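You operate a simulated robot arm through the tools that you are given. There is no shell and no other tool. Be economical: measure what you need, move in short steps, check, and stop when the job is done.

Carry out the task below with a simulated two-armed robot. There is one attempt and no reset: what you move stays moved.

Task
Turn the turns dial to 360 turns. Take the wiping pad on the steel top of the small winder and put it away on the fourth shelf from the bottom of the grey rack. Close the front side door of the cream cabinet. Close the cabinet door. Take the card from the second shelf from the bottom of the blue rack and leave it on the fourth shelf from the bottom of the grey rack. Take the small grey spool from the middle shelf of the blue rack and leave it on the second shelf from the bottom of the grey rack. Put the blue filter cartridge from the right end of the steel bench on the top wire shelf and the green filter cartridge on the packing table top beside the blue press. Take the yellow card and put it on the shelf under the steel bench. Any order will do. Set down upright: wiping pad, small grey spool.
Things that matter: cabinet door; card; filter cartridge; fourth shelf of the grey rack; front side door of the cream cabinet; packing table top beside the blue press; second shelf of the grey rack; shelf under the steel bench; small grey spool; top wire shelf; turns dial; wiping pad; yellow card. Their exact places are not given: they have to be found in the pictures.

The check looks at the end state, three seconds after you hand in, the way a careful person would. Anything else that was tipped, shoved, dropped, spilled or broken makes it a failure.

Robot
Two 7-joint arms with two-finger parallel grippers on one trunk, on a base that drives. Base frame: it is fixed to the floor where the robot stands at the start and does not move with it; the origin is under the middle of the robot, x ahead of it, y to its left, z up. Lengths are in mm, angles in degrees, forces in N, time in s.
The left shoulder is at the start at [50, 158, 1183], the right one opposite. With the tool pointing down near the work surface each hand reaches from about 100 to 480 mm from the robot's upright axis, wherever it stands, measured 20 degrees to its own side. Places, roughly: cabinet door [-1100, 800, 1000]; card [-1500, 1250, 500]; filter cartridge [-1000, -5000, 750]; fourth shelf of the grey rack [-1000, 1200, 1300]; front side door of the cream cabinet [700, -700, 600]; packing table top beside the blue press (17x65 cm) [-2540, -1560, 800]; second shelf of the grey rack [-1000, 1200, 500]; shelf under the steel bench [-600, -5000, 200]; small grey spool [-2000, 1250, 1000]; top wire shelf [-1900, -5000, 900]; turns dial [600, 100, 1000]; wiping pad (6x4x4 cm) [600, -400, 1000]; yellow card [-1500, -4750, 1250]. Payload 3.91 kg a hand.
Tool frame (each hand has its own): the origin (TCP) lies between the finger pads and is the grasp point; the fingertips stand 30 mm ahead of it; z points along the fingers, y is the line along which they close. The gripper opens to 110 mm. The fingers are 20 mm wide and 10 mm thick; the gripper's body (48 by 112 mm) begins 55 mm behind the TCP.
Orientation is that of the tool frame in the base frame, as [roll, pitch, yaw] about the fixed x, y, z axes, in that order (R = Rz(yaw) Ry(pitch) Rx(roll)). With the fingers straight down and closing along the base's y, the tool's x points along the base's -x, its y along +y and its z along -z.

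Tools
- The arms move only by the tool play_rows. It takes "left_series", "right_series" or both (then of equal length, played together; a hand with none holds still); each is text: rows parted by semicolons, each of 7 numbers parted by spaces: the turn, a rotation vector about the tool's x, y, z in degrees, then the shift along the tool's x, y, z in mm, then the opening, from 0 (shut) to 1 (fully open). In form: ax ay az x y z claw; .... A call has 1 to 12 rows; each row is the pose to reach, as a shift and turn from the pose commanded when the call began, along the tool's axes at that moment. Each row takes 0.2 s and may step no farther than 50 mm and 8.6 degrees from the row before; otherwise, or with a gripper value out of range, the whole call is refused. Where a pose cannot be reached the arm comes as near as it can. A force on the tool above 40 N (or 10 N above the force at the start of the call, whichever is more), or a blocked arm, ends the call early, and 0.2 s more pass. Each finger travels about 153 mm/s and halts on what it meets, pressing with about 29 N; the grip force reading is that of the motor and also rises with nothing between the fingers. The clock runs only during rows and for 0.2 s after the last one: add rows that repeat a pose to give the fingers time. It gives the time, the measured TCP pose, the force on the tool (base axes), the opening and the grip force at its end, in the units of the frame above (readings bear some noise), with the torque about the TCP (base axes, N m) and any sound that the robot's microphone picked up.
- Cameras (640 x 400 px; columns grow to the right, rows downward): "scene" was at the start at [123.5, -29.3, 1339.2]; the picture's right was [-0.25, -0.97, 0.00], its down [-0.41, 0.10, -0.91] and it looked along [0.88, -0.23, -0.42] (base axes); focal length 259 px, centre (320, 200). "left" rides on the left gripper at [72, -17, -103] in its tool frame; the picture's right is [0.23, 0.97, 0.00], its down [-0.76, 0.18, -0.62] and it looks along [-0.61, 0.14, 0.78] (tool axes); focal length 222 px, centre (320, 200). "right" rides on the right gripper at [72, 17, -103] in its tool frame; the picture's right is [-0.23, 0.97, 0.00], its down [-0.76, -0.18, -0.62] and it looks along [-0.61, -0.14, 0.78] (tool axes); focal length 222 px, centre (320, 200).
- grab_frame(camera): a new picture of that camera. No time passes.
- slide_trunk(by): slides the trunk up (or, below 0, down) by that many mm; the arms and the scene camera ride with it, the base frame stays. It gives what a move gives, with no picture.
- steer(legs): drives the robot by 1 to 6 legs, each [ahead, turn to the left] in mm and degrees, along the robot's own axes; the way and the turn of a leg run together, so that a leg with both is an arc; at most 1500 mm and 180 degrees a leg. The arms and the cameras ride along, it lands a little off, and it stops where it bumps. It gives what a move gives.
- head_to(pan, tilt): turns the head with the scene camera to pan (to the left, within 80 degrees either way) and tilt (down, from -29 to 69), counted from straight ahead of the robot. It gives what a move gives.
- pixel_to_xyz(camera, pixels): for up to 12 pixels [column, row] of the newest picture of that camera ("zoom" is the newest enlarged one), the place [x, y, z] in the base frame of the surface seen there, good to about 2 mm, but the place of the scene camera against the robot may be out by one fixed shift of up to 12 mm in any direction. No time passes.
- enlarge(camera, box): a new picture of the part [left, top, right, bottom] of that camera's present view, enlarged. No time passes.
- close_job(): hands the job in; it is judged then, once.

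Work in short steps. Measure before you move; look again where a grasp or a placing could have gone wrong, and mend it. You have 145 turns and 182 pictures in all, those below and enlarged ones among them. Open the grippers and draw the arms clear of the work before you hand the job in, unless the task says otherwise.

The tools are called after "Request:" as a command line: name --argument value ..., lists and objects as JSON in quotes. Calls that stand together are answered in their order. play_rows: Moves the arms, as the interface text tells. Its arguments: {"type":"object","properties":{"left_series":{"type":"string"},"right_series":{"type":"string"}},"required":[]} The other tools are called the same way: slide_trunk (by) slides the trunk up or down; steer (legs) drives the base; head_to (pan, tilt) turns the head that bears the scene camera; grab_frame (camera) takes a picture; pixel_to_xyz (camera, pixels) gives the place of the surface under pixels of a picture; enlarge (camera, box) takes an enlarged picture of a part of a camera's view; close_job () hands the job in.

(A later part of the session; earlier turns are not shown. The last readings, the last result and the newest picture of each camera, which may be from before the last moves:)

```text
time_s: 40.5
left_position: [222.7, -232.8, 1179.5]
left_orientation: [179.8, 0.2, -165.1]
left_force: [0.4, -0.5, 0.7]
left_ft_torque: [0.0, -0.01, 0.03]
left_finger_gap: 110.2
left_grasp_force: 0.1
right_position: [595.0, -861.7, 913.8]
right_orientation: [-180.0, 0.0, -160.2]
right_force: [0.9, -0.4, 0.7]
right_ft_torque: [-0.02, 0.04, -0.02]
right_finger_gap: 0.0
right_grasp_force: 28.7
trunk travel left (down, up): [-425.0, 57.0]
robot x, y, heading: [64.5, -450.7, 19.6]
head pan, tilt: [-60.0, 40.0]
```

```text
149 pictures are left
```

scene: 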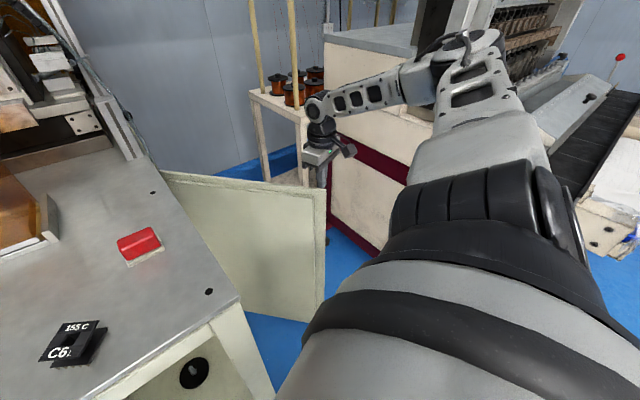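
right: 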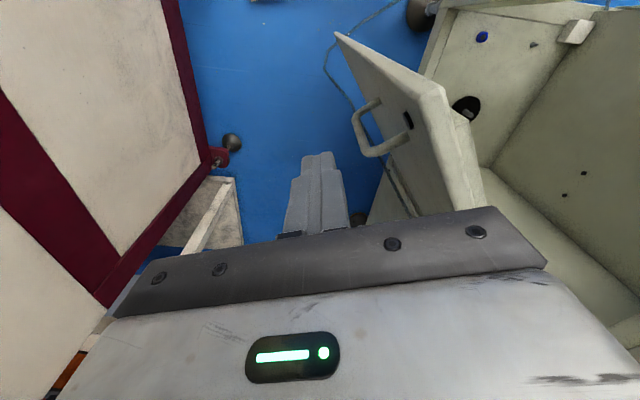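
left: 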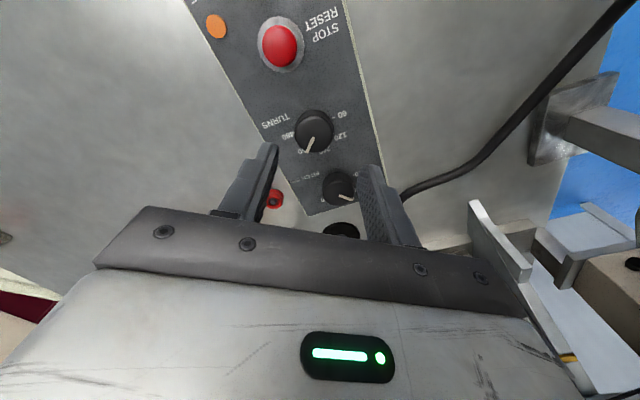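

The closed fingers are outside the door face. I now sweep along the door's arc (radius 460 about the hinge) to about 4.5° from closed.

Request:
play_rows --right_series "0 0 0 7.9 36.7 0 0; 0 0 0 23.3 82.5 0 0; 0 0 0 33.6 121.3 0 0; 0 0 0 40.3 160.9 0 0; 0 0 0 43.6 200.9 0 0; 0 0 0 43.4 241.1 0 0; 0 0 0 39.6 281.2 0 0; 0 0 0 33.3 316.8 0 0; 0 0 0 33.3 316.8 0 0"

Request:
grab_frame --camera "scene"

Request:
grab_frame --camera "right"

```text
time_s: 42.5
left_position: [221.4, -232.8, 1179.2]
left_orientation: [179.8, 0.3, -165.1]
left_force: [0.4, -0.5, -0.3]
left_ft_torque: [-0.01, -0.03, -0.03]
left_finger_gap: 110.1
left_grasp_force: 0.1
right_position: [457.9, -573.6, 915.2]
right_orientation: [-179.9, -0.1, -160.3]
right_force: [-0.8, -0.1, -0.3]
right_ft_torque: [-0.01, 0.03, 0.0]
right_finger_gap: 0.1
right_grasp_force: 28.8
trunk travel left (down, up): [-425.0, 57.0]
robot x, y, heading: [64.8, -454.1, 19.8]
head pan, tilt: [-60.0, 40.0]
```

```text
148 pictures are left
```

scene: 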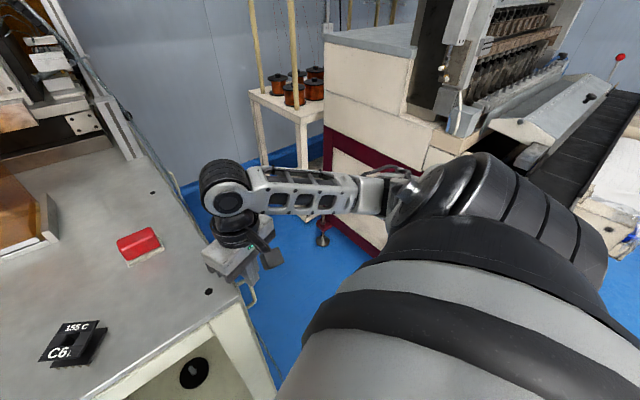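

```text
147 pictures are left
```

right: 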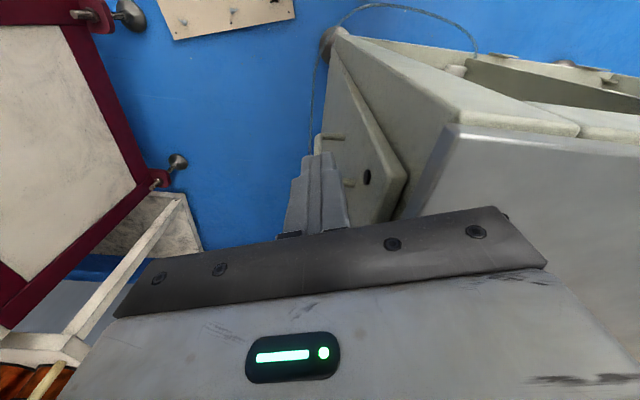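

Door is nearly closed. I push the last ~45 mm in small steps.

Request:
play_rows --right_series "0 0 0 -2.4 10 0 0; 0 0 0 -5 20 0 0; 0 0 0 -7.4 30 0 0; 0 0 0 -9 36 0 0; 0 0 0 -10 42 0 0; 0 0 0 -11.6 47 0 0; 0 0 0 -12.6 51 0 0"

Request:
grab_frame --camera "right"

```text
time_s: 43.2
left_position: [220.5, -234.0, 1180.0]
left_orientation: [179.8, 0.3, -165.2]
left_force: [-0.4, 0.1, 0.6]
left_ft_torque: [-0.07, 0.0, -0.01]
left_finger_gap: 110.1
left_grasp_force: 0.0
right_position: [454.9, -559.8, 914.1]
right_orientation: [-178.3, -0.4, -161.2]
right_force: [-4.7, -16.9, 4.7]
right_ft_torque: [0.29, -0.07, -0.05]
right_finger_gap: 0.0
right_grasp_force: 28.9
trunk travel left (down, up): [-425.0, 57.0]
robot x, y, heading: [66.9, -452.3, 19.6]
head pan, tilt: [-60.0, 40.0]
stopped in row 3 (right hand): the force on the tool passed its limit at 48 N (the readings are from after the stop); the commanded pose is now the measured one
```

```text
146 pictures are left
```

right: 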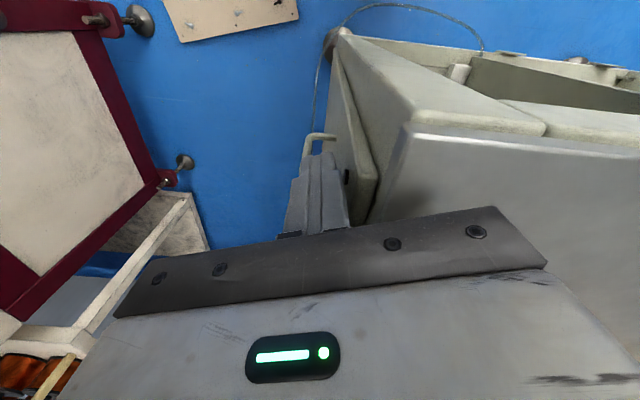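

A force stop at y≈-560. I enlarge the right view to see whether the door is flush.

Request:
enlarge --camera "right" --box '[290, 20, 450, 120]'

Request:
enlarge --camera "right" --box '[300, 120, 460, 220]'

Request:
pixel_to_xyz --camera "right" --pixels '[[353, 130], [365, 180], [340, 60], [345, 90], [375, 200], [358, 130], [400, 160], [338, 100], [350, 200]]'

```text
4.00 times, centred on (370, 70) of right
```

zoom: 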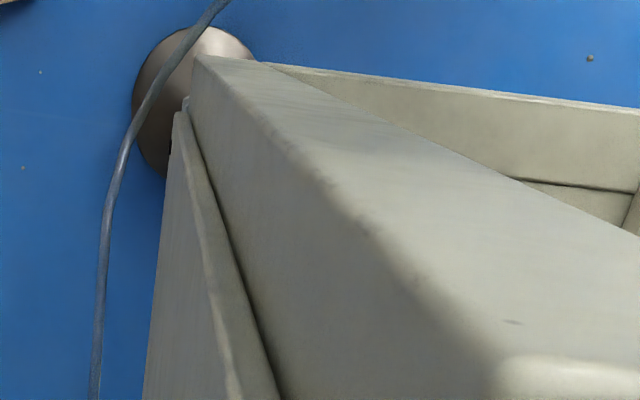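

```text
4.00 times, centred on (380, 170) of right
```

zoom: 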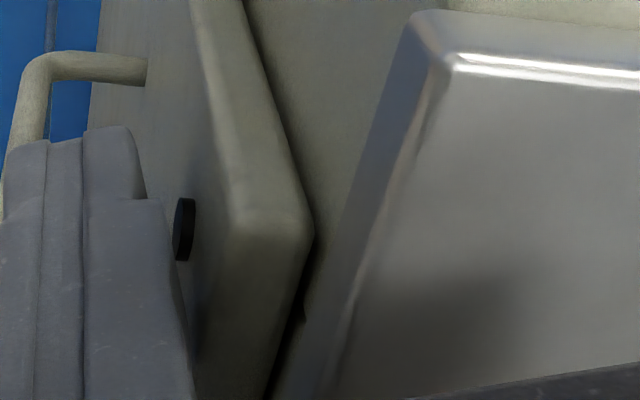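

```text
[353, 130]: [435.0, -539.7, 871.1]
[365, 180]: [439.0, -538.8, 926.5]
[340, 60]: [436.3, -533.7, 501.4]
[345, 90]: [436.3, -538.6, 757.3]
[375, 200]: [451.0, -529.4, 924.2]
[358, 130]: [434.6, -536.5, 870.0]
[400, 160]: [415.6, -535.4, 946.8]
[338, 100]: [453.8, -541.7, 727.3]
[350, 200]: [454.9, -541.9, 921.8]
```

Outer face sits at y≈-541 with the edge against the post and a 529 hinge plane: closed. I back the hand off, raise it, and move above the pad for a look.

Request:
play_rows --right_series "0 0 0 13.6 -37.6 0 0; 0 0 0 13.6 -37.6 -45 0; 0 0 0 13.6 -37.6 -90 0; 0 0 0 13.6 -37.6 -135 0; 0 0 0 13.6 -37.6 -180 0.3; 0 0 0 13.6 -37.6 -225 0.6; 0 0 0 -20 -10 -236 1; 0 0 0 -50 20 -236 1; 0 0 0 -88 53 -236 1; 0 0 0 -88 53 -236 1"

Request:
grab_frame --camera "right"

Request:
grab_frame --camera "scene"

```text
refused: row 9 steps farther than a row can; nothing moved
```

```text
143 pictures are left
```

right: 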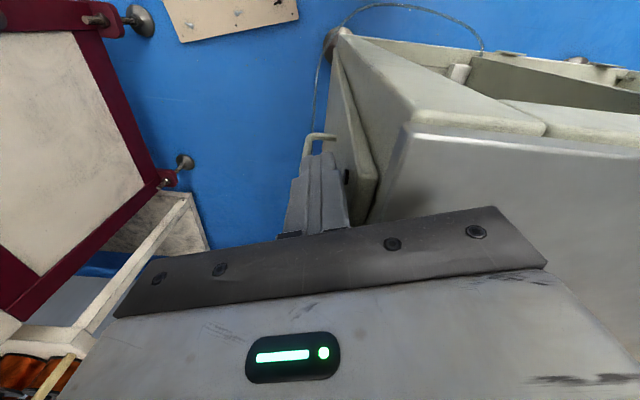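

```text
142 pictures are left
```

scene: 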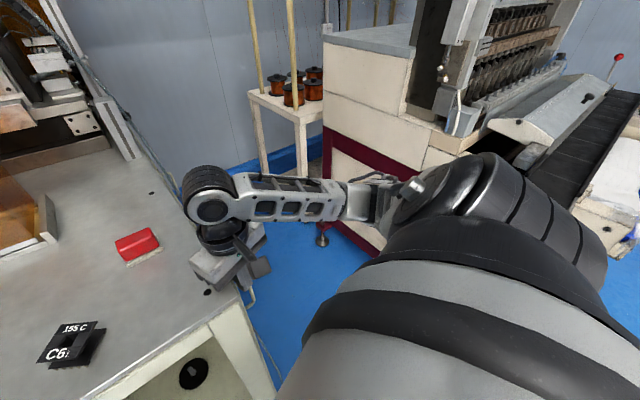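

One row was a hair over 50 mm; I replay with finer steps.

Request:
play_rows --right_series "0 0 0 13.6 -37.6 0 0; 0 0 0 13.6 -37.6 -45 0; 0 0 0 13.6 -37.6 -90 0; 0 0 0 13.6 -37.6 -135 0; 0 0 0 13.6 -37.6 -180 0.3; 0 0 0 13.6 -37.6 -225 0.6; 0 0 0 -15 -12 -236 1; 0 0 0 -45 15 -236 1; 0 0 0 -70 38 -236 1; 0 0 0 -88 53 -236 1; 0 0 0 -88 53 -236 1"

Request:
grab_frame --camera "right"

Request:
grab_frame --camera "scene"

```text
time_s: 45.6
left_position: [221.0, -233.0, 1178.8]
left_orientation: [179.8, 0.2, -165.2]
left_force: [0.9, 0.0, -0.4]
left_ft_torque: [-0.02, 0.02, 0.02]
left_finger_gap: 110.1
left_grasp_force: 0.1
right_position: [520.4, -472.2, 1149.0]
right_orientation: [-178.8, -0.2, -161.0]
right_force: [-0.1, 0.0, 0.5]
right_ft_torque: [0.01, -0.01, -0.02]
right_finger_gap: 110.1
right_grasp_force: 0.1
trunk travel left (down, up): [-425.0, 57.0]
robot x, y, heading: [68.5, -451.0, 19.7]
head pan, tilt: [-60.0, 40.0]
```

```text
141 pictures are left
```

right: 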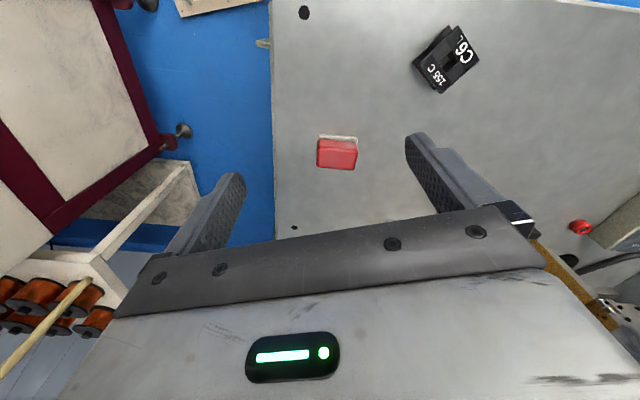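

```text
140 pictures are left
```

scene: 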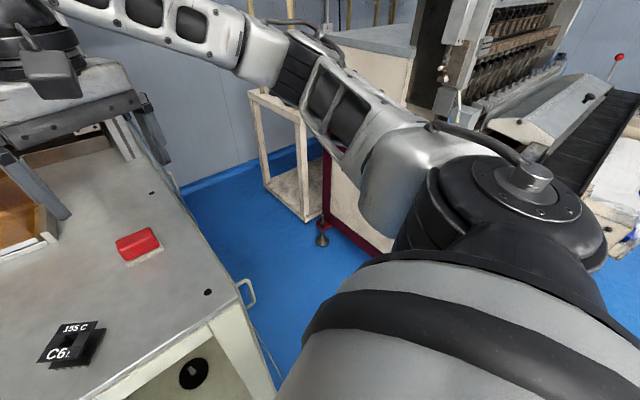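

The door is closed flush. The pad shows at (337,150) in the right picture; I measure its corners.

Request:
enlarge --camera "right" --box '[297, 125, 377, 175]'

Request:
pixel_to_xyz --camera "zoom" --pixels '[[170, 130], [460, 125], [180, 330], [440, 345], [310, 230], [175, 85], [470, 105], [300, 110], [300, 340]]'

```text
8.00 times, centred on (337, 150) of right
```

zoom: 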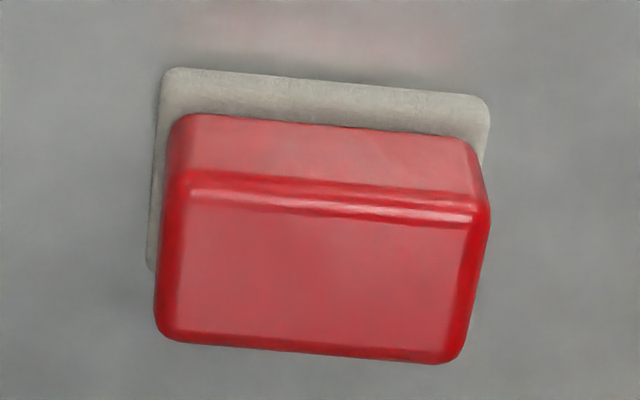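

```text
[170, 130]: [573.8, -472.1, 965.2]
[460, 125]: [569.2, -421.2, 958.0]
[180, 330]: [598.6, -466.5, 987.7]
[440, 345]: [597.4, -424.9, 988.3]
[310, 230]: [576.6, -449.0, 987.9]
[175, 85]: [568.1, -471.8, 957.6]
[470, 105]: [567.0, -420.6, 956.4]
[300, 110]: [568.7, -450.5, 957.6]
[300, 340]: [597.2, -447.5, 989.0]
```

Pad centre ≈ [586,-446], block ~34 mm in x, ~52 mm in y, top 989, aligned with the base axes. Before choosing the grasp, I look toward the racks.

Request:
head_to --pan 80 --tilt 10

Request:
grab_frame --camera "scene"

```text
time_s: 47.8
left_position: [221.5, -232.9, 1179.9]
left_orientation: [179.7, 0.2, -165.2]
left_force: [0.4, -0.4, -0.2]
left_ft_torque: [0.01, -0.03, -0.02]
left_finger_gap: 110.1
left_grasp_force: 0.2
right_position: [520.7, -472.9, 1149.2]
right_orientation: [-178.8, -0.3, -161.0]
right_force: [-0.3, 0.6, -0.4]
right_ft_torque: [0.0, 0.0, 0.02]
right_finger_gap: 109.9
right_grasp_force: 0.0
trunk travel left (down, up): [-425.0, 57.0]
robot x, y, heading: [64.2, -453.1, 19.8]
head pan, tilt: [80.0, 10.0]
```

```text
138 pictures are left
```

scene: 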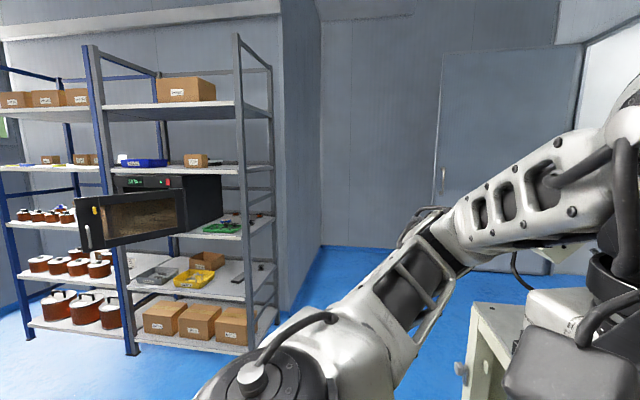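

The grey rack (right) carries a black oven-like cabinet with its door open; I enlarge and measure the shelves.

Request:
enlarge --camera "scene" --box '[80, 60, 290, 190]'

Request:
enlarge --camera "scene" --box '[80, 190, 290, 340]'

Request:
pixel_to_xyz --camera "scene" --pixels '[[175, 108], [160, 172], [220, 170], [225, 236], [220, 290], [190, 345], [100, 115], [262, 115], [190, 160], [90, 245], [180, 225], [265, 160]]'

Request:
enlarge --camera "scene" --box '[0, 60, 140, 200]'

Request:
enlarge --camera "scene" --box '[0, 190, 140, 330]'

```text
3.05 times, centred on (185, 125) of scene
```

zoom: 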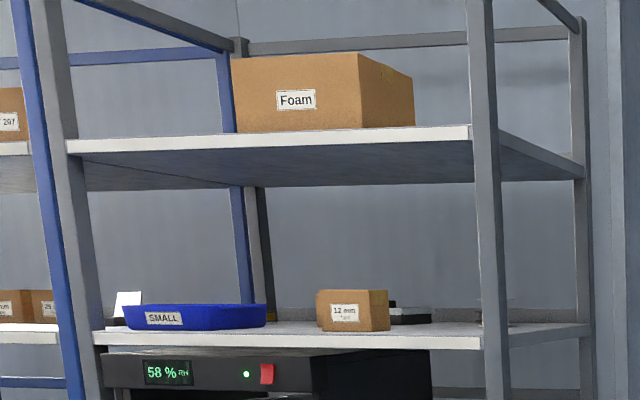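

```text
2.67 times, centred on (185, 265) of scene
```

zoom: 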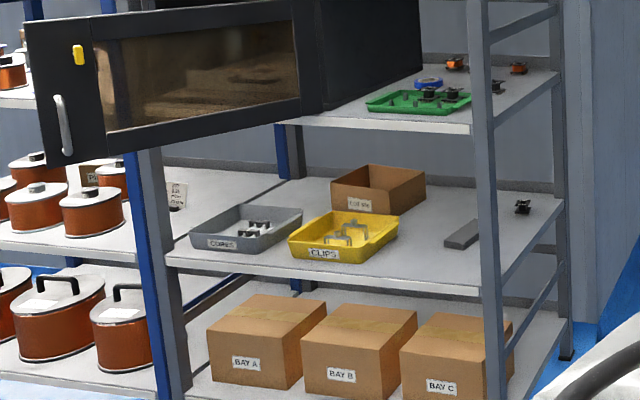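

```text
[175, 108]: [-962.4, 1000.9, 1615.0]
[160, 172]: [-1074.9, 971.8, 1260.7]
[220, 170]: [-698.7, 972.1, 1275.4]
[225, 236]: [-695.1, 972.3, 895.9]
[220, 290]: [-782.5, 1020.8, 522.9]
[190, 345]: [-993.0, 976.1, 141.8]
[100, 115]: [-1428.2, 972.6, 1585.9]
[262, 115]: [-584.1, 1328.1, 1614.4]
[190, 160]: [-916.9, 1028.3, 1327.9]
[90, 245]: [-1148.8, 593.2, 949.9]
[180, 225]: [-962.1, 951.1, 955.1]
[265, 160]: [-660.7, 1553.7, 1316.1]
```

```text
2.86 times, centred on (70, 130) of scene
```

zoom: 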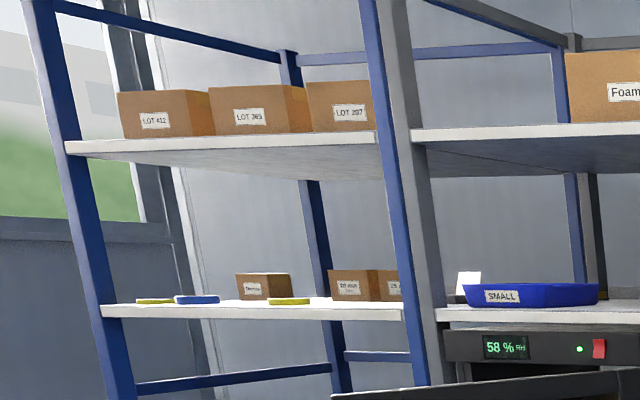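

```text
2.86 times, centred on (70, 260) of scene
```

zoom: 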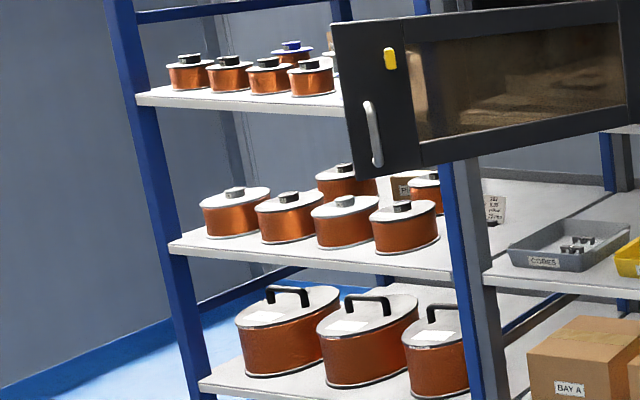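

Grey rack shelf tops read ≈142/520/896/1280/1610 with front edge y≈972; the 4th shelf has only ~300 mm above it, so I will grasp the pad with the hand tilted 45° to allow the same tilt when placing. First square up the right hand's yaw.

Request:
play_rows --right_series "0 0 7 5 16 0 1; 0 0 14 10 32 0 1; 0 0 19 10 32 0 1; 0 0 19 10 32 0 1"

Request:
head_to --pan -50 --tilt 35

```text
time_s: 48.8
left_position: [222.3, -232.3, 1178.7]
left_orientation: [179.8, 0.2, -165.2]
left_force: [0.8, -0.4, 0.1]
left_ft_torque: [-0.02, 0.01, 0.01]
left_finger_gap: 110.0
left_grasp_force: 0.0
right_position: [501.2, -446.9, 1147.9]
right_orientation: [-178.7, 0.1, 179.9]
right_force: [0.6, 0.2, 0.1]
right_ft_torque: [0.03, -0.01, -0.01]
right_finger_gap: 110.1
right_grasp_force: 0.1
trunk travel left (down, up): [-425.0, 57.0]
robot x, y, heading: [67.1, -455.1, 19.5]
head pan, tilt: [80.0, 10.0]
```

```text
time_s: 50.9
left_position: [223.1, -233.3, 1179.8]
left_orientation: [179.8, 0.2, -165.2]
left_force: [-0.9, -0.1, -0.5]
left_ft_torque: [0.0, 0.02, 0.0]
left_finger_gap: 110.0
left_grasp_force: 0.0
right_position: [501.0, -445.9, 1149.1]
right_orientation: [-178.8, 0.1, -180.0]
right_force: [-0.4, -0.1, 0.4]
right_ft_torque: [-0.02, 0.03, -0.01]
right_finger_gap: 110.2
right_grasp_force: 0.1
trunk travel left (down, up): [-425.0, 57.0]
robot x, y, heading: [64.0, -450.6, 19.6]
head pan, tilt: [-50.0, 35.0]
```

Now pitch the right hand by 45° toward a hover point [515,-446,1055], 100 mm back from the pad.

Request:
play_rows --right_series "0 -7.5 0 -2 0 16 1; 0 -15 0 -4 0 32 1; 0 -22.5 0 -7 0 48 1; 0 -30 0 -9 0 64 1; 0 -37.5 0 -12 0 80 1; 0 -45 0 -14 0 94 1; 0 -45 0 -14 0 94 1"

Request:
grab_frame --camera "right"

Request:
grab_frame --camera "scene"

```text
time_s: 52.5
left_position: [222.1, -233.1, 1179.9]
left_orientation: [179.8, 0.2, -165.2]
left_force: [0.5, 0.5, -0.8]
left_ft_torque: [0.02, 0.01, -0.02]
left_finger_gap: 110.0
left_grasp_force: 0.1
right_position: [515.3, -448.4, 1054.2]
right_orientation: [-178.3, 45.1, -178.7]
right_force: [-0.6, -1.1, 0.5]
right_ft_torque: [0.02, 0.02, 0.01]
right_finger_gap: 109.7
right_grasp_force: 0.0
trunk travel left (down, up): [-425.0, 57.0]
robot x, y, heading: [67.3, -451.3, 19.5]
head pan, tilt: [-50.0, 35.0]
```

```text
133 pictures are left
```

right: 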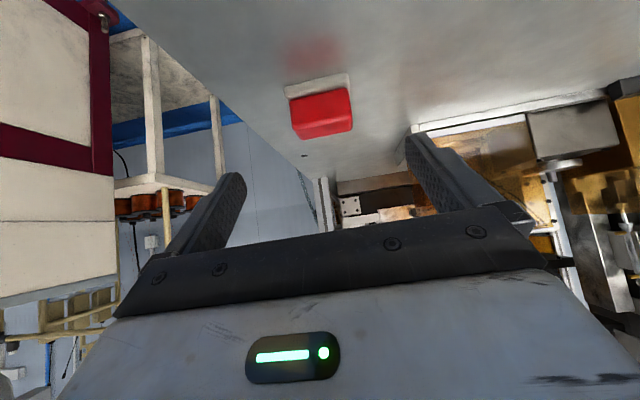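

```text
132 pictures are left
```

scene: 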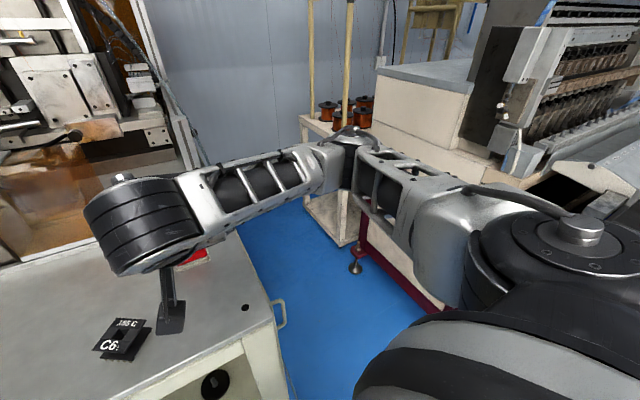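

Hand tilt is 45°, pad ahead. I advance 98 mm along the fingers, then close.

Request:
play_rows --right_series "0 0 0 0 2 33 1; 0 0 0 0 2 66 1; 0 0 0 0 2 98 1; 0 0 0 0 2 98 1; 0 0 0 0 2 98 0.7; 0 0 0 0 2 98 0.5; 0 0 0 0 2 98 0.3; 0 0 0 0 2 98 0.3; 0 0 0 0 2 98 0.3"

Request:
grab_frame --camera "right"

```text
time_s: 54.5
left_position: [222.4, -233.2, 1179.7]
left_orientation: [179.8, 0.2, -165.2]
left_force: [-0.1, -0.4, 0.0]
left_ft_torque: [0.05, -0.02, 0.01]
left_finger_gap: 110.2
left_grasp_force: 0.0
right_position: [584.7, -446.8, 986.0]
right_orientation: [-178.3, 45.1, -178.8]
right_force: [-0.3, -1.3, -0.1]
right_ft_torque: [-0.04, 0.01, 0.0]
right_finger_gap: 56.8
right_grasp_force: 29.1
trunk travel left (down, up): [-425.0, 57.0]
robot x, y, heading: [63.9, -450.2, 19.6]
head pan, tilt: [-50.0, 35.0]
```

```text
131 pictures are left
```

right: 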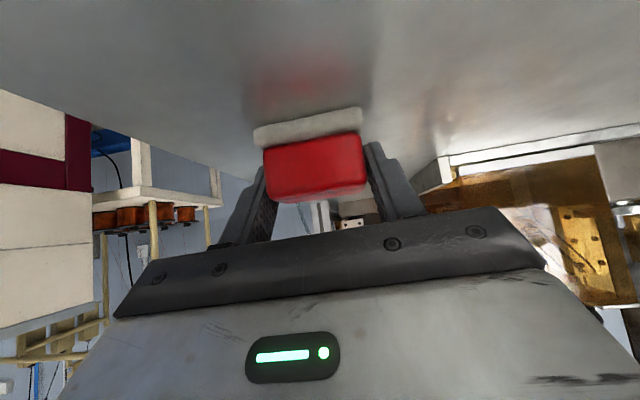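

Gripped at 56.8 mm. I lift straight up 150 mm and retreat toward the robot.

Request:
play_rows --right_series "0 0 0 -17 0 -17 0.3; 0 0 0 -50 0 -50 0.3; 0 0 0 -80 0 -80 0.3; 0 0 0 -106 0 -106 0.3; 0 0 0 -80 0 -135 0.3; 0 0 0 -50 0 -165 0.3; 0 0 0 -20 0 -195 0.3; 0 0 0 10 0 -225 0.3; 0 0 0 40 0 -255 0.3"

Request:
grab_frame --camera "right"

Request:
grab_frame --camera "scene"

```text
time_s: 56.5
left_position: [222.7, -232.4, 1179.1]
left_orientation: [179.8, 0.3, -165.3]
left_force: [-0.3, 0.9, 0.1]
left_ft_torque: [0.0, -0.01, -0.02]
left_finger_gap: 110.0
left_grasp_force: 0.1
right_position: [375.3, -444.3, 1137.6]
right_orientation: [-178.2, 45.2, -178.8]
right_force: [0.8, 1.4, -0.8]
right_ft_torque: [-0.01, 0.01, 0.0]
right_finger_gap: 56.6
right_grasp_force: 28.6
trunk travel left (down, up): [-425.0, 57.0]
robot x, y, heading: [67.8, -451.7, 19.8]
head pan, tilt: [-50.0, 35.0]
```

```text
130 pictures are left
```

right: 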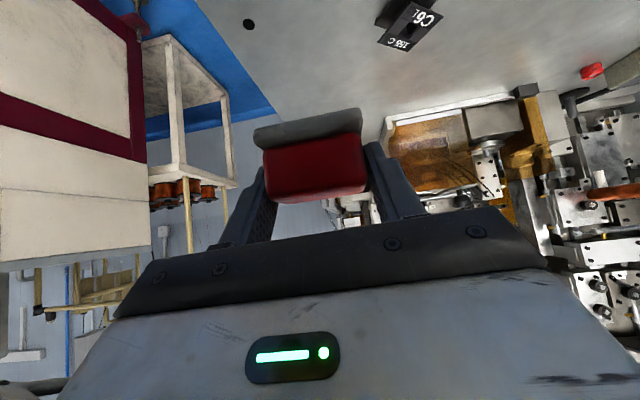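

```text
129 pictures are left
```

scene: 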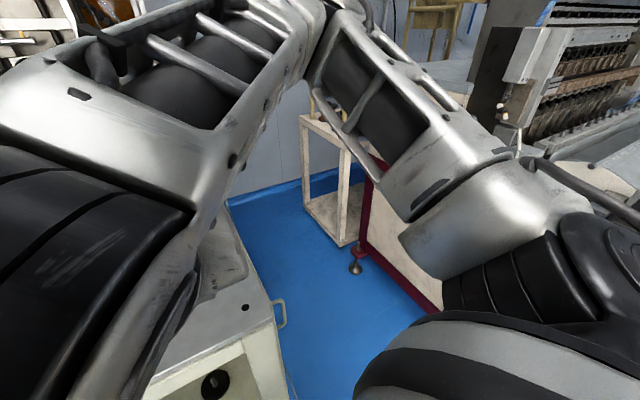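

The pad is held. I drive to the racks: back off, turn, and stop at about [-750,350] facing the grey rack (heading 90°).

Request:
steer --legs '[[-100, 0], [0, 111], [1100, 0], [0, -41]]'

Request:
head_to --pan 15 --tilt 10

Request:
grab_frame --camera "scene"

```text
time_s: 69.4
left_position: [-881.9, 570.4, 1179.3]
left_orientation: [179.8, 0.3, -95.6]
left_force: [0.3, -0.3, 0.0]
left_ft_torque: [-0.03, -0.03, -0.02]
left_finger_gap: 109.9
left_grasp_force: 0.0
right_position: [-629.1, 640.9, 1136.6]
right_orientation: [-178.3, 45.0, -109.3]
right_force: [0.5, 0.5, -0.4]
right_ft_torque: [-0.02, 0.01, 0.0]
right_finger_gap: 56.8
right_grasp_force: 28.9
trunk travel left (down, up): [-425.0, 57.0]
robot x, y, heading: [-733.9, 349.2, 89.0]
head pan, tilt: [-50.0, 35.0]
```

```text
time_s: 70.8
left_position: [-882.4, 569.7, 1179.8]
left_orientation: [179.7, 0.1, -95.6]
left_force: [0.0, -0.1, 0.3]
left_ft_torque: [0.0, -0.02, 0.0]
left_finger_gap: 109.9
left_grasp_force: 0.1
right_position: [-630.0, 641.7, 1135.9]
right_orientation: [-178.3, 45.1, -109.1]
right_force: [-0.8, -0.7, -0.1]
right_ft_torque: [-0.03, -0.01, 0.02]
right_finger_gap: 56.8
right_grasp_force: 28.9
trunk travel left (down, up): [-425.0, 57.0]
robot x, y, heading: [-735.6, 343.3, 89.1]
head pan, tilt: [15.0, 10.0]
```

```text
128 pictures are left
```

scene: 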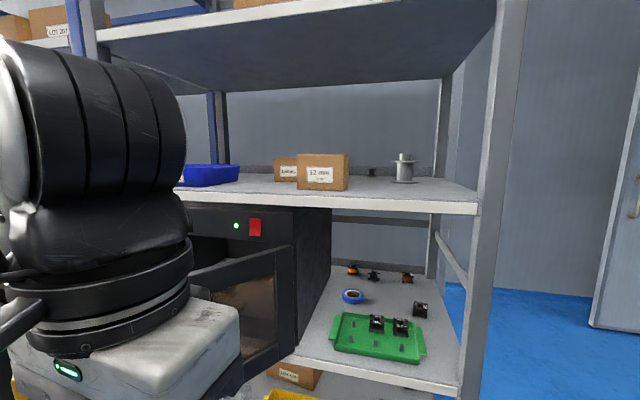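

The 4th shelf has free space right of the "12 mm" carton; a metal spool stands at the back (404,168). I measure.

Request:
pixel_to_xyz --camera "scene" --pixels '[[350, 200], [430, 205], [400, 190], [472, 205], [404, 182], [348, 188], [298, 188], [440, 190], [400, 80], [270, 193], [300, 205], [488, 160]]'

Request:
enlarge --camera "scene" --box '[160, 130, 500, 240]'

```text
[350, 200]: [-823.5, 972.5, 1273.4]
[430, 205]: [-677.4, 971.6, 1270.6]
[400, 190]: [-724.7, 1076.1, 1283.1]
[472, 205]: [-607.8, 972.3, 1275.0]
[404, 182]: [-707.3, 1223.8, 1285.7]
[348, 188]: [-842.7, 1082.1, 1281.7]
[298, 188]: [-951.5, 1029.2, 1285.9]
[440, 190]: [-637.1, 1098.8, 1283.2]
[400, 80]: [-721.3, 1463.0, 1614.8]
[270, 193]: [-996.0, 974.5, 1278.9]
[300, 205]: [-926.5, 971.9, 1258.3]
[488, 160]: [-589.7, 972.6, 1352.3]
```

```text
1.88 times, centred on (330, 185) of scene
```

zoom: 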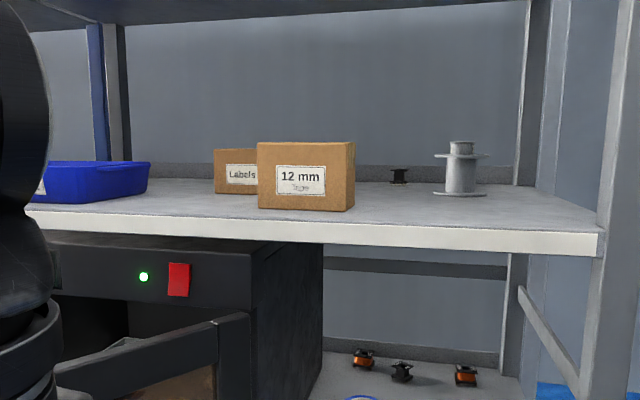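

Free spot for the pad around [-750,1050] on the 4th shelf (surface ≈1282). I raise the trunk 57 mm and drive 100 mm ahead for reach.

Request:
slide_trunk --by 56

Request:
steer --legs '[[100, 0]]'

```text
time_s: 71.8
left_position: [-883.3, 569.7, 1236.2]
left_orientation: [179.8, 0.3, -95.6]
left_force: [-0.7, -0.3, -1.2]
left_ft_torque: [0.02, 0.05, -0.03]
left_finger_gap: 109.9
left_grasp_force: 0.0
right_position: [-631.0, 640.7, 1194.1]
right_orientation: [-178.4, 45.1, -109.2]
right_force: [0.7, 0.2, -1.3]
right_ft_torque: [0.0, -0.01, 0.0]
right_finger_gap: 56.8
right_grasp_force: 28.9
trunk travel left (down, up): [-481.0, 1.0]
robot x, y, heading: [-731.4, 346.7, 89.0]
head pan, tilt: [15.0, 10.0]
```

```text
time_s: 72.9
left_position: [-881.0, 670.7, 1235.9]
left_orientation: [179.8, 0.1, -95.7]
left_force: [0.4, 0.7, -0.3]
left_ft_torque: [0.03, -0.01, -0.01]
left_finger_gap: 109.8
left_grasp_force: 0.1
right_position: [-627.9, 741.1, 1192.5]
right_orientation: [-178.2, 45.1, -109.3]
right_force: [0.9, 0.7, -1.1]
right_ft_torque: [0.01, 0.0, -0.02]
right_finger_gap: 57.0
right_grasp_force: 28.6
trunk travel left (down, up): [-481.0, 1.0]
robot x, y, heading: [-730.7, 444.3, 89.1]
head pan, tilt: [15.0, 10.0]
```

Raise the pad to 1360 and carry it over the shelf to [-750,1050].

Request:
play_rows --right_series "0 0 0 -30 0 -30 0.3; 0 0 0 -60 0 -60 0.3; 0 0 0 -90 0 -90 0.3; 0 0 0 -118 0 -118 0.3; 0 0 0 -143.4 31 -92.6 0.3; 0 0 0 -168.8 62 -67.2 0.3; 0 0 0 -194.2 93 -41.8 0.3; 0 0 0 -219.6 124 -16.4 0.3; 0 0 0 -245 155 9 0.3; 0 0 0 -270.4 186 34.4 0.3; 0 0 0 -295.5 217.3 60 0.3; 0 0 0 -295.5 217.3 60 0.3"

Request:
grab_frame --camera "scene"

Request:
grab_frame --camera "right"

```text
time_s: 75.5
left_position: [-880.1, 670.0, 1234.8]
left_orientation: [179.6, 0.2, -95.7]
left_force: [0.5, 1.1, 0.2]
left_ft_torque: [-0.04, 0.05, 0.01]
left_finger_gap: 110.1
left_grasp_force: 0.0
right_position: [-746.3, 1053.7, 1357.0]
right_orientation: [-178.1, 45.1, -109.2]
right_force: [-0.6, 0.9, -0.3]
right_ft_torque: [0.01, 0.01, 0.01]
right_finger_gap: 57.0
right_grasp_force: 28.7
trunk travel left (down, up): [-481.0, 1.0]
robot x, y, heading: [-732.0, 449.1, 89.4]
head pan, tilt: [15.0, 10.0]
```

```text
126 pictures are left
```

scene: 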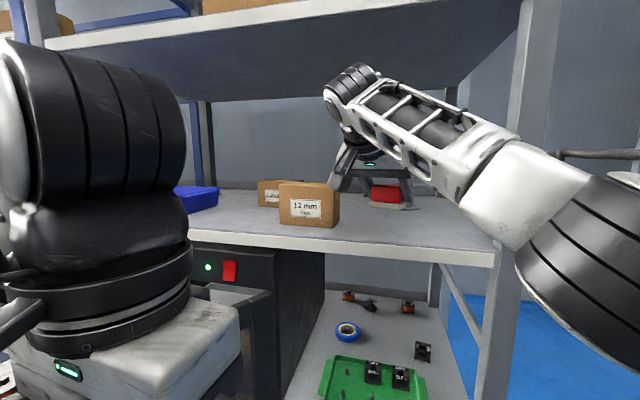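

```text
125 pictures are left
```

right: 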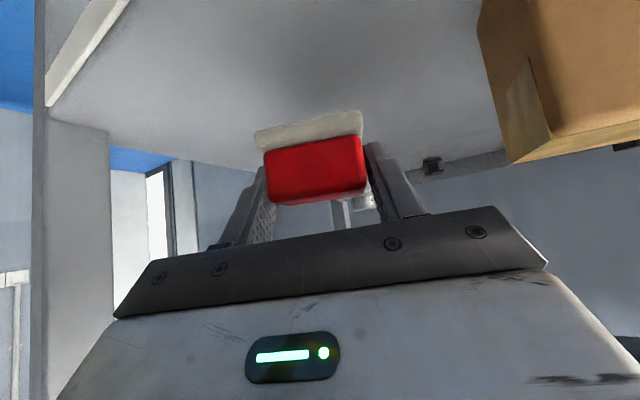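

Clear of carton and spool. I measure the shelf surface with the right camera to set the release height.

Request:
pixel_to_xyz --camera "right" --pixels '[[200, 100], [400, 100], [300, 60], [430, 130], [290, 132], [340, 122], [505, 60], [350, 205]]'

```text
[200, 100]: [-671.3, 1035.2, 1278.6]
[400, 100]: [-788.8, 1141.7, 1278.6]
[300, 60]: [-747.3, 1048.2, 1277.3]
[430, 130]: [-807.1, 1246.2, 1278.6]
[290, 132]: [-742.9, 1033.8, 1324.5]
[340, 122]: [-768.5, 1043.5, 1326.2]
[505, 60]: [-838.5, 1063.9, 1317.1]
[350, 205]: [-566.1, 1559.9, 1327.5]
```

Shelf surface is 1278.5; pad bottom is ~42 mm above it. I lower 41 mm, then open.

Request:
play_rows --right_series "0 0 0 10 0 10 0.3; 0 0 0 20 0 20 0.3; 0 0 0 26 0 26 0.3; 0 0 0 29 0 29 0.3; 0 0 0 29 0 29 0.3; 0 0 0 29 0 29 0.6; 0 0 0 29 0 29 0.75; 0 0 0 29 0 29 0.75"

Request:
grab_frame --camera "right"

```text
time_s: 77.3
left_position: [-881.5, 668.8, 1234.9]
left_orientation: [179.8, 0.4, -95.7]
left_force: [-0.1, 0.4, -0.2]
left_ft_torque: [0.01, 0.04, -0.02]
left_finger_gap: 110.3
left_grasp_force: 0.0
right_position: [-746.1, 1052.8, 1313.8]
right_orientation: [-178.3, 45.1, -109.3]
right_force: [0.2, -0.2, 0.0]
right_ft_torque: [-0.01, 0.02, 0.02]
right_finger_gap: 82.6
right_grasp_force: 0.0
trunk travel left (down, up): [-481.0, 1.0]
robot x, y, heading: [-731.1, 447.4, 89.3]
head pan, tilt: [15.0, 10.0]
```

```text
124 pictures are left
```

right: 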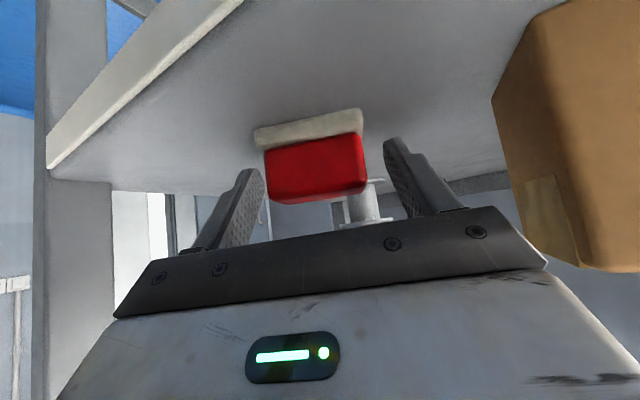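

Pad stands on the shelf. I retreat back along the fingers, then away from the rack.

Request:
play_rows --right_series "0 0 0 0 0 -35 0.75; 0 0 0 0 0 -70 0.75; 0 0 0 0 0 -105 0.75; 0 0 0 30 -15 -135 0.75; 0 0 0 60 -30 -165 0.75; 0 0 0 90 -45 -195 0.75; 0 0 0 120 -60 -225 0.75; 0 0 0 145 -80 -235 0.75; 0 0 0 175 -100 -230 0.75; 0 0 0 205 -120 -215 0.75"

Request:
grab_frame --camera "scene"

```text
time_s: 79.0
left_position: [-880.5, 667.1, 1236.1]
left_orientation: [179.7, 1.0, -96.4]
left_force: [0.0, 0.3, 0.3]
left_ft_torque: [-0.03, -0.01, 0.04]
left_finger_gap: 110.2
left_grasp_force: 0.1
right_position: [-769.6, 813.7, 1390.0]
right_orientation: [-179.6, 45.7, -112.5]
right_force: [1.0, 0.4, -0.2]
right_ft_torque: [-0.04, 0.01, 0.08]
right_finger_gap: 82.8
right_grasp_force: 0.0
trunk travel left (down, up): [-481.0, 1.0]
robot x, y, heading: [-729.5, 445.8, 89.1]
head pan, tilt: [15.0, 10.0]
stopped in row 8 (right hand): the force on the tool passed its limit at 62 N (the readings are from after the stop); the commanded pose is now the measured one
```

```text
123 pictures are left
```

scene: 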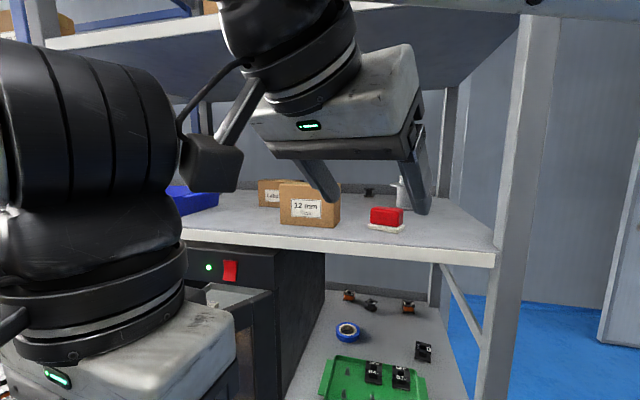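

The pad stands well on the shelf; the hands brushed one another. I move the right hand to the right and lower.

Request:
play_rows --right_series "0 0 0 -13 -46 14 0.75; 0 0 0 -26 -92 27 0.75; 0 0 0 -40 -139 41 0.75; 0 0 0 -10 -143 50 0.75; 0 0 0 25 -148 60 0.75; 0 0 0 60 -154 72 0.75; 0 0 0 95 -160 85 0.75; 0 0 0 130 -168 100 0.75; 0 0 0 165 -177 115 0.75"

Request:
head_to --pan 40 --tilt 25

Request:
grab_frame --camera "scene"

```text
refused: row 3 steps farther than a row can; nothing moved
```

```text
time_s: 79.8
left_position: [-880.7, 667.5, 1235.5]
left_orientation: [179.6, 0.9, -96.4]
left_force: [-0.4, 0.1, -0.5]
left_ft_torque: [-0.01, -0.03, 0.0]
left_finger_gap: 110.2
left_grasp_force: 0.0
right_position: [-770.2, 812.7, 1389.6]
right_orientation: [-179.6, 45.7, -112.5]
right_force: [2.3, 3.4, -0.8]
right_ft_torque: [0.0, 0.02, 0.12]
right_finger_gap: 82.6
right_grasp_force: 0.1
trunk travel left (down, up): [-481.0, 1.0]
robot x, y, heading: [-733.3, 443.0, 89.1]
head pan, tilt: [40.0, 25.0]
```

```text
122 pictures are left
```

scene: 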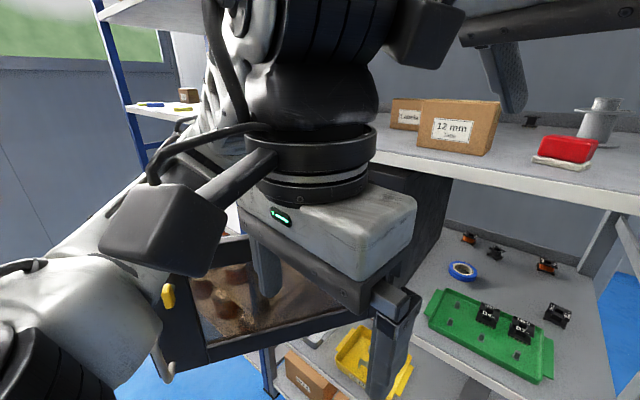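

Replay with shorter steps, then I will back off to see the oven door.

Request:
play_rows --right_series "0 0 0 -11 -40 12 0.75; 0 0 0 -22 -80 24 0.75; 0 0 0 -33 -115 34 0.75; 0 0 0 -35 -143 45 0.75; 0 0 0 0 -148 55 0.75; 0 0 0 35 -154 68 0.75; 0 0 0 70 -160 80 0.75; 0 0 0 105 -166 92 0.75; 0 0 0 140 -172 105 0.75; 0 0 0 165 -177 115 0.75"

Request:
steer --legs '[[-350, 0]]'

Request:
grab_frame --camera "scene"

```text
time_s: 82.0
left_position: [-883.2, 665.9, 1235.9]
left_orientation: [179.6, 1.1, -96.4]
left_force: [-0.2, -0.2, -0.3]
left_ft_torque: [-0.01, -0.01, 0.04]
left_finger_gap: 110.1
left_grasp_force: 0.0
right_position: [-627.9, 719.7, 1196.6]
right_orientation: [-179.5, 45.7, -112.5]
right_force: [-0.4, 0.0, 0.2]
right_ft_torque: [-0.03, -0.01, -0.01]
right_finger_gap: 82.5
right_grasp_force: 0.1
right hand out of reach, approached as far as the arm can: row 10
trunk travel left (down, up): [-481.0, 1.0]
robot x, y, heading: [-733.5, 453.1, 89.0]
head pan, tilt: [40.0, 25.0]
```

```text
time_s: 84.3
left_position: [-886.8, 316.4, 1236.2]
left_orientation: [179.7, 1.0, -96.3]
left_force: [0.9, 0.3, 0.7]
left_ft_torque: [0.0, -0.01, -0.01]
left_finger_gap: 110.2
left_grasp_force: 0.1
right_position: [-632.5, 369.0, 1196.8]
right_orientation: [-179.6, 45.7, -112.6]
right_force: [-1.1, -0.5, 0.7]
right_ft_torque: [0.01, 0.01, -0.01]
right_finger_gap: 82.3
right_grasp_force: 0.0
trunk travel left (down, up): [-481.0, 1.0]
robot x, y, heading: [-734.7, 96.4, 89.3]
head pan, tilt: [40.0, 25.0]
```

```text
121 pictures are left
```

scene: 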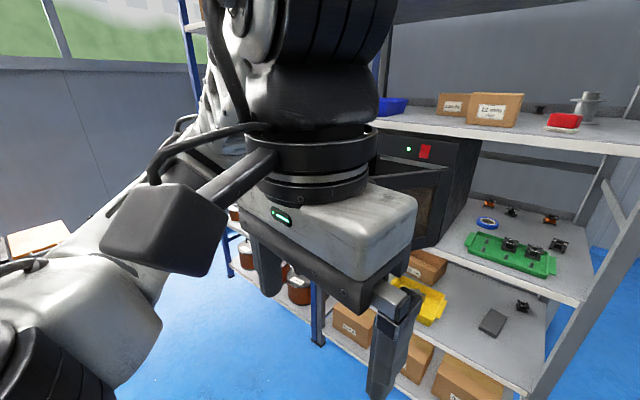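

The left arm blocks the view; I lower the left hand by 250 mm and look again with pan 25.

Request:
play_rows --left_series "0 0 0 0 0 45 1; 0 0 0 0 0 90 1; 0 0 0 0 0 135 1; 0 0 0 0 0 180 1; 0 0 0 0 0 225 1; 0 0 0 0 0 270 1"

Request:
head_to --pan 30 --tilt 15

Request:
grab_frame --camera "scene"

```text
time_s: 85.7
left_position: [-882.7, 339.3, 957.7]
left_orientation: [179.6, 0.9, -96.5]
left_force: [0.7, -0.4, -0.8]
left_ft_torque: [-0.03, 0.02, 0.0]
left_finger_gap: 109.8
left_grasp_force: 0.0
left hand out of reach, approached as far as the arm can: row 2, 3, 4, 5, 6
right_position: [-633.4, 370.4, 1196.4]
right_orientation: [-179.5, 45.7, -112.4]
right_force: [0.7, 0.3, -0.2]
right_ft_torque: [0.0, 0.02, 0.0]
right_finger_gap: 82.6
right_grasp_force: 0.1
trunk travel left (down, up): [-481.0, 1.0]
robot x, y, heading: [-737.1, 91.1, 89.1]
head pan, tilt: [40.0, 25.0]
```

```text
time_s: 86.4
left_position: [-882.5, 339.8, 957.3]
left_orientation: [179.8, 0.9, -96.3]
left_force: [-0.6, -0.1, 0.3]
left_ft_torque: [-0.01, 0.02, -0.01]
left_finger_gap: 110.0
left_grasp_force: 0.0
right_position: [-633.2, 369.3, 1195.8]
right_orientation: [-179.6, 45.6, -112.3]
right_force: [0.2, 0.5, -0.2]
right_ft_torque: [0.04, 0.01, 0.0]
right_finger_gap: 82.4
right_grasp_force: 0.0
trunk travel left (down, up): [-481.0, 1.0]
robot x, y, heading: [-732.2, 93.4, 88.9]
head pan, tilt: [30.0, 15.0]
```

```text
120 pictures are left
```

scene: 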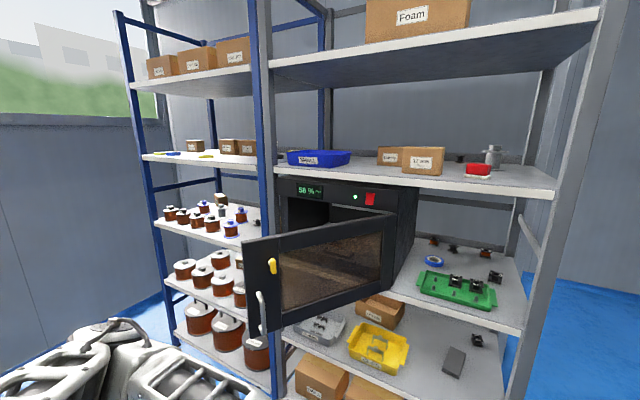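

Now a clear view: the oven door hinges at right (395,250), free edge at left (247,290), handle (262,312), yellow latch mark (272,266). I measure door and cabinet.

Request:
pixel_to_xyz --camera "scene" --pixels '[[246, 243], [252, 334], [392, 212], [388, 292], [272, 266], [262, 312], [262, 255], [281, 183], [392, 190], [330, 230], [285, 215], [276, 325]]'

Request:
enlarge --camera "scene" --box '[235, 165, 425, 345]'

```text
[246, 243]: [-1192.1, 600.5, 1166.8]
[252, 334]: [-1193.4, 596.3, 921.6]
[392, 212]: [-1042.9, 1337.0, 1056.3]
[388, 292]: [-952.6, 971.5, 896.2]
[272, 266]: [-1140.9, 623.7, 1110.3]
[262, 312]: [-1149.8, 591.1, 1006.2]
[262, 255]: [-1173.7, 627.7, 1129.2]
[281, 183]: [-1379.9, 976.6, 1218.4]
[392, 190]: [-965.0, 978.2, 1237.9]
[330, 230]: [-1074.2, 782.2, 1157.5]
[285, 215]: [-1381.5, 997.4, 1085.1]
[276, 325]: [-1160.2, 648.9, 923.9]
```

```text
2.22 times, centred on (330, 255) of scene
```

zoom: 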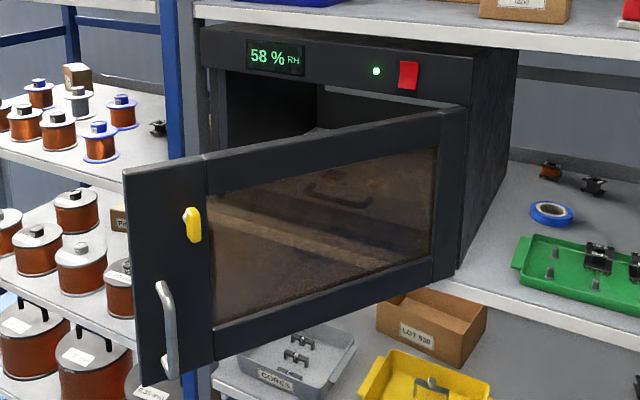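

Door hinge ≈[-963,980], free edge ≈[-1201,608], z 922–1167, open ~57°. I'll push its outer face with the closed left fingers at z≈1140 near the free edge; first drive to ≈[-1050,230].

Request:
steer --legs '[[0, 67.5], [343, 0], [0, -66.5]]'

Request:
grab_frame --camera "scene"

```text
time_s: 94.5
left_position: [-1205.2, 467.1, 957.1]
left_orientation: [179.6, 0.9, -94.5]
left_force: [0.3, -0.6, 0.2]
left_ft_torque: [0.02, -0.01, 0.02]
left_finger_gap: 109.7
left_grasp_force: 0.0
right_position: [-955.7, 506.1, 1195.2]
right_orientation: [-179.5, 45.6, -110.5]
right_force: [-0.5, 0.1, -0.6]
right_ft_torque: [-0.03, -0.03, 0.04]
right_finger_gap: 82.7
right_grasp_force: 0.1
trunk travel left (down, up): [-481.0, 1.0]
robot x, y, heading: [-1048.7, 231.5, 91.1]
head pan, tilt: [30.0, 15.0]
```

```text
118 pictures are left
```

scene: 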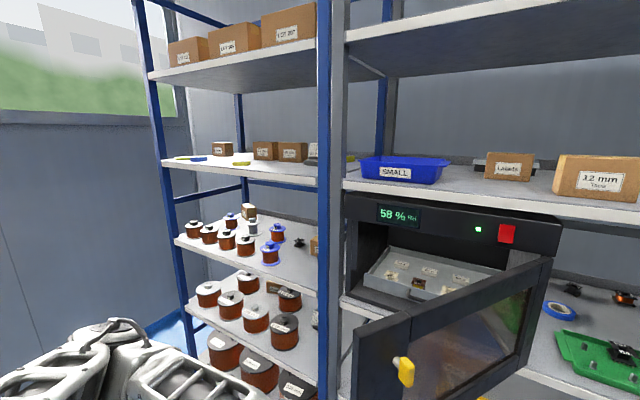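

I raise the left hand to z≈1200, shift it right of the door edge and yaw it to heading ~110°, fingers closed.

Request:
play_rows --left_series "0 0 0 0 0 -48 1; 0 0 0 0 0 -96 0.6; 0 0 0 0 0 -144 0.2; 0 0 0 0 0 -192 0; 0 0 -8 0 0 -240 0; 0 0 -16 -9 -35 -243 0; 0 0 -24 -18 -70 -243 0; 0 0 -24 -18 -70 -243 0"

```text
time_s: 96.3
left_position: [-1132.6, 475.2, 1200.1]
left_orientation: [-180.0, 1.0, -70.4]
left_force: [-0.1, -0.2, 0.4]
left_ft_torque: [-0.01, -0.03, 0.01]
left_finger_gap: 0.0
left_grasp_force: 28.9
left hand out of reach, approached as far as the arm can: row 1, 2, 3
right_position: [-958.1, 505.0, 1198.1]
right_orientation: [-179.4, 45.6, -110.6]
right_force: [-0.3, 0.3, -0.4]
right_ft_torque: [0.03, -0.03, 0.04]
right_finger_gap: 82.4
right_grasp_force: 0.1
trunk travel left (down, up): [-481.0, 1.0]
robot x, y, heading: [-1052.7, 227.3, 90.9]
head pan, tilt: [30.0, 15.0]
```

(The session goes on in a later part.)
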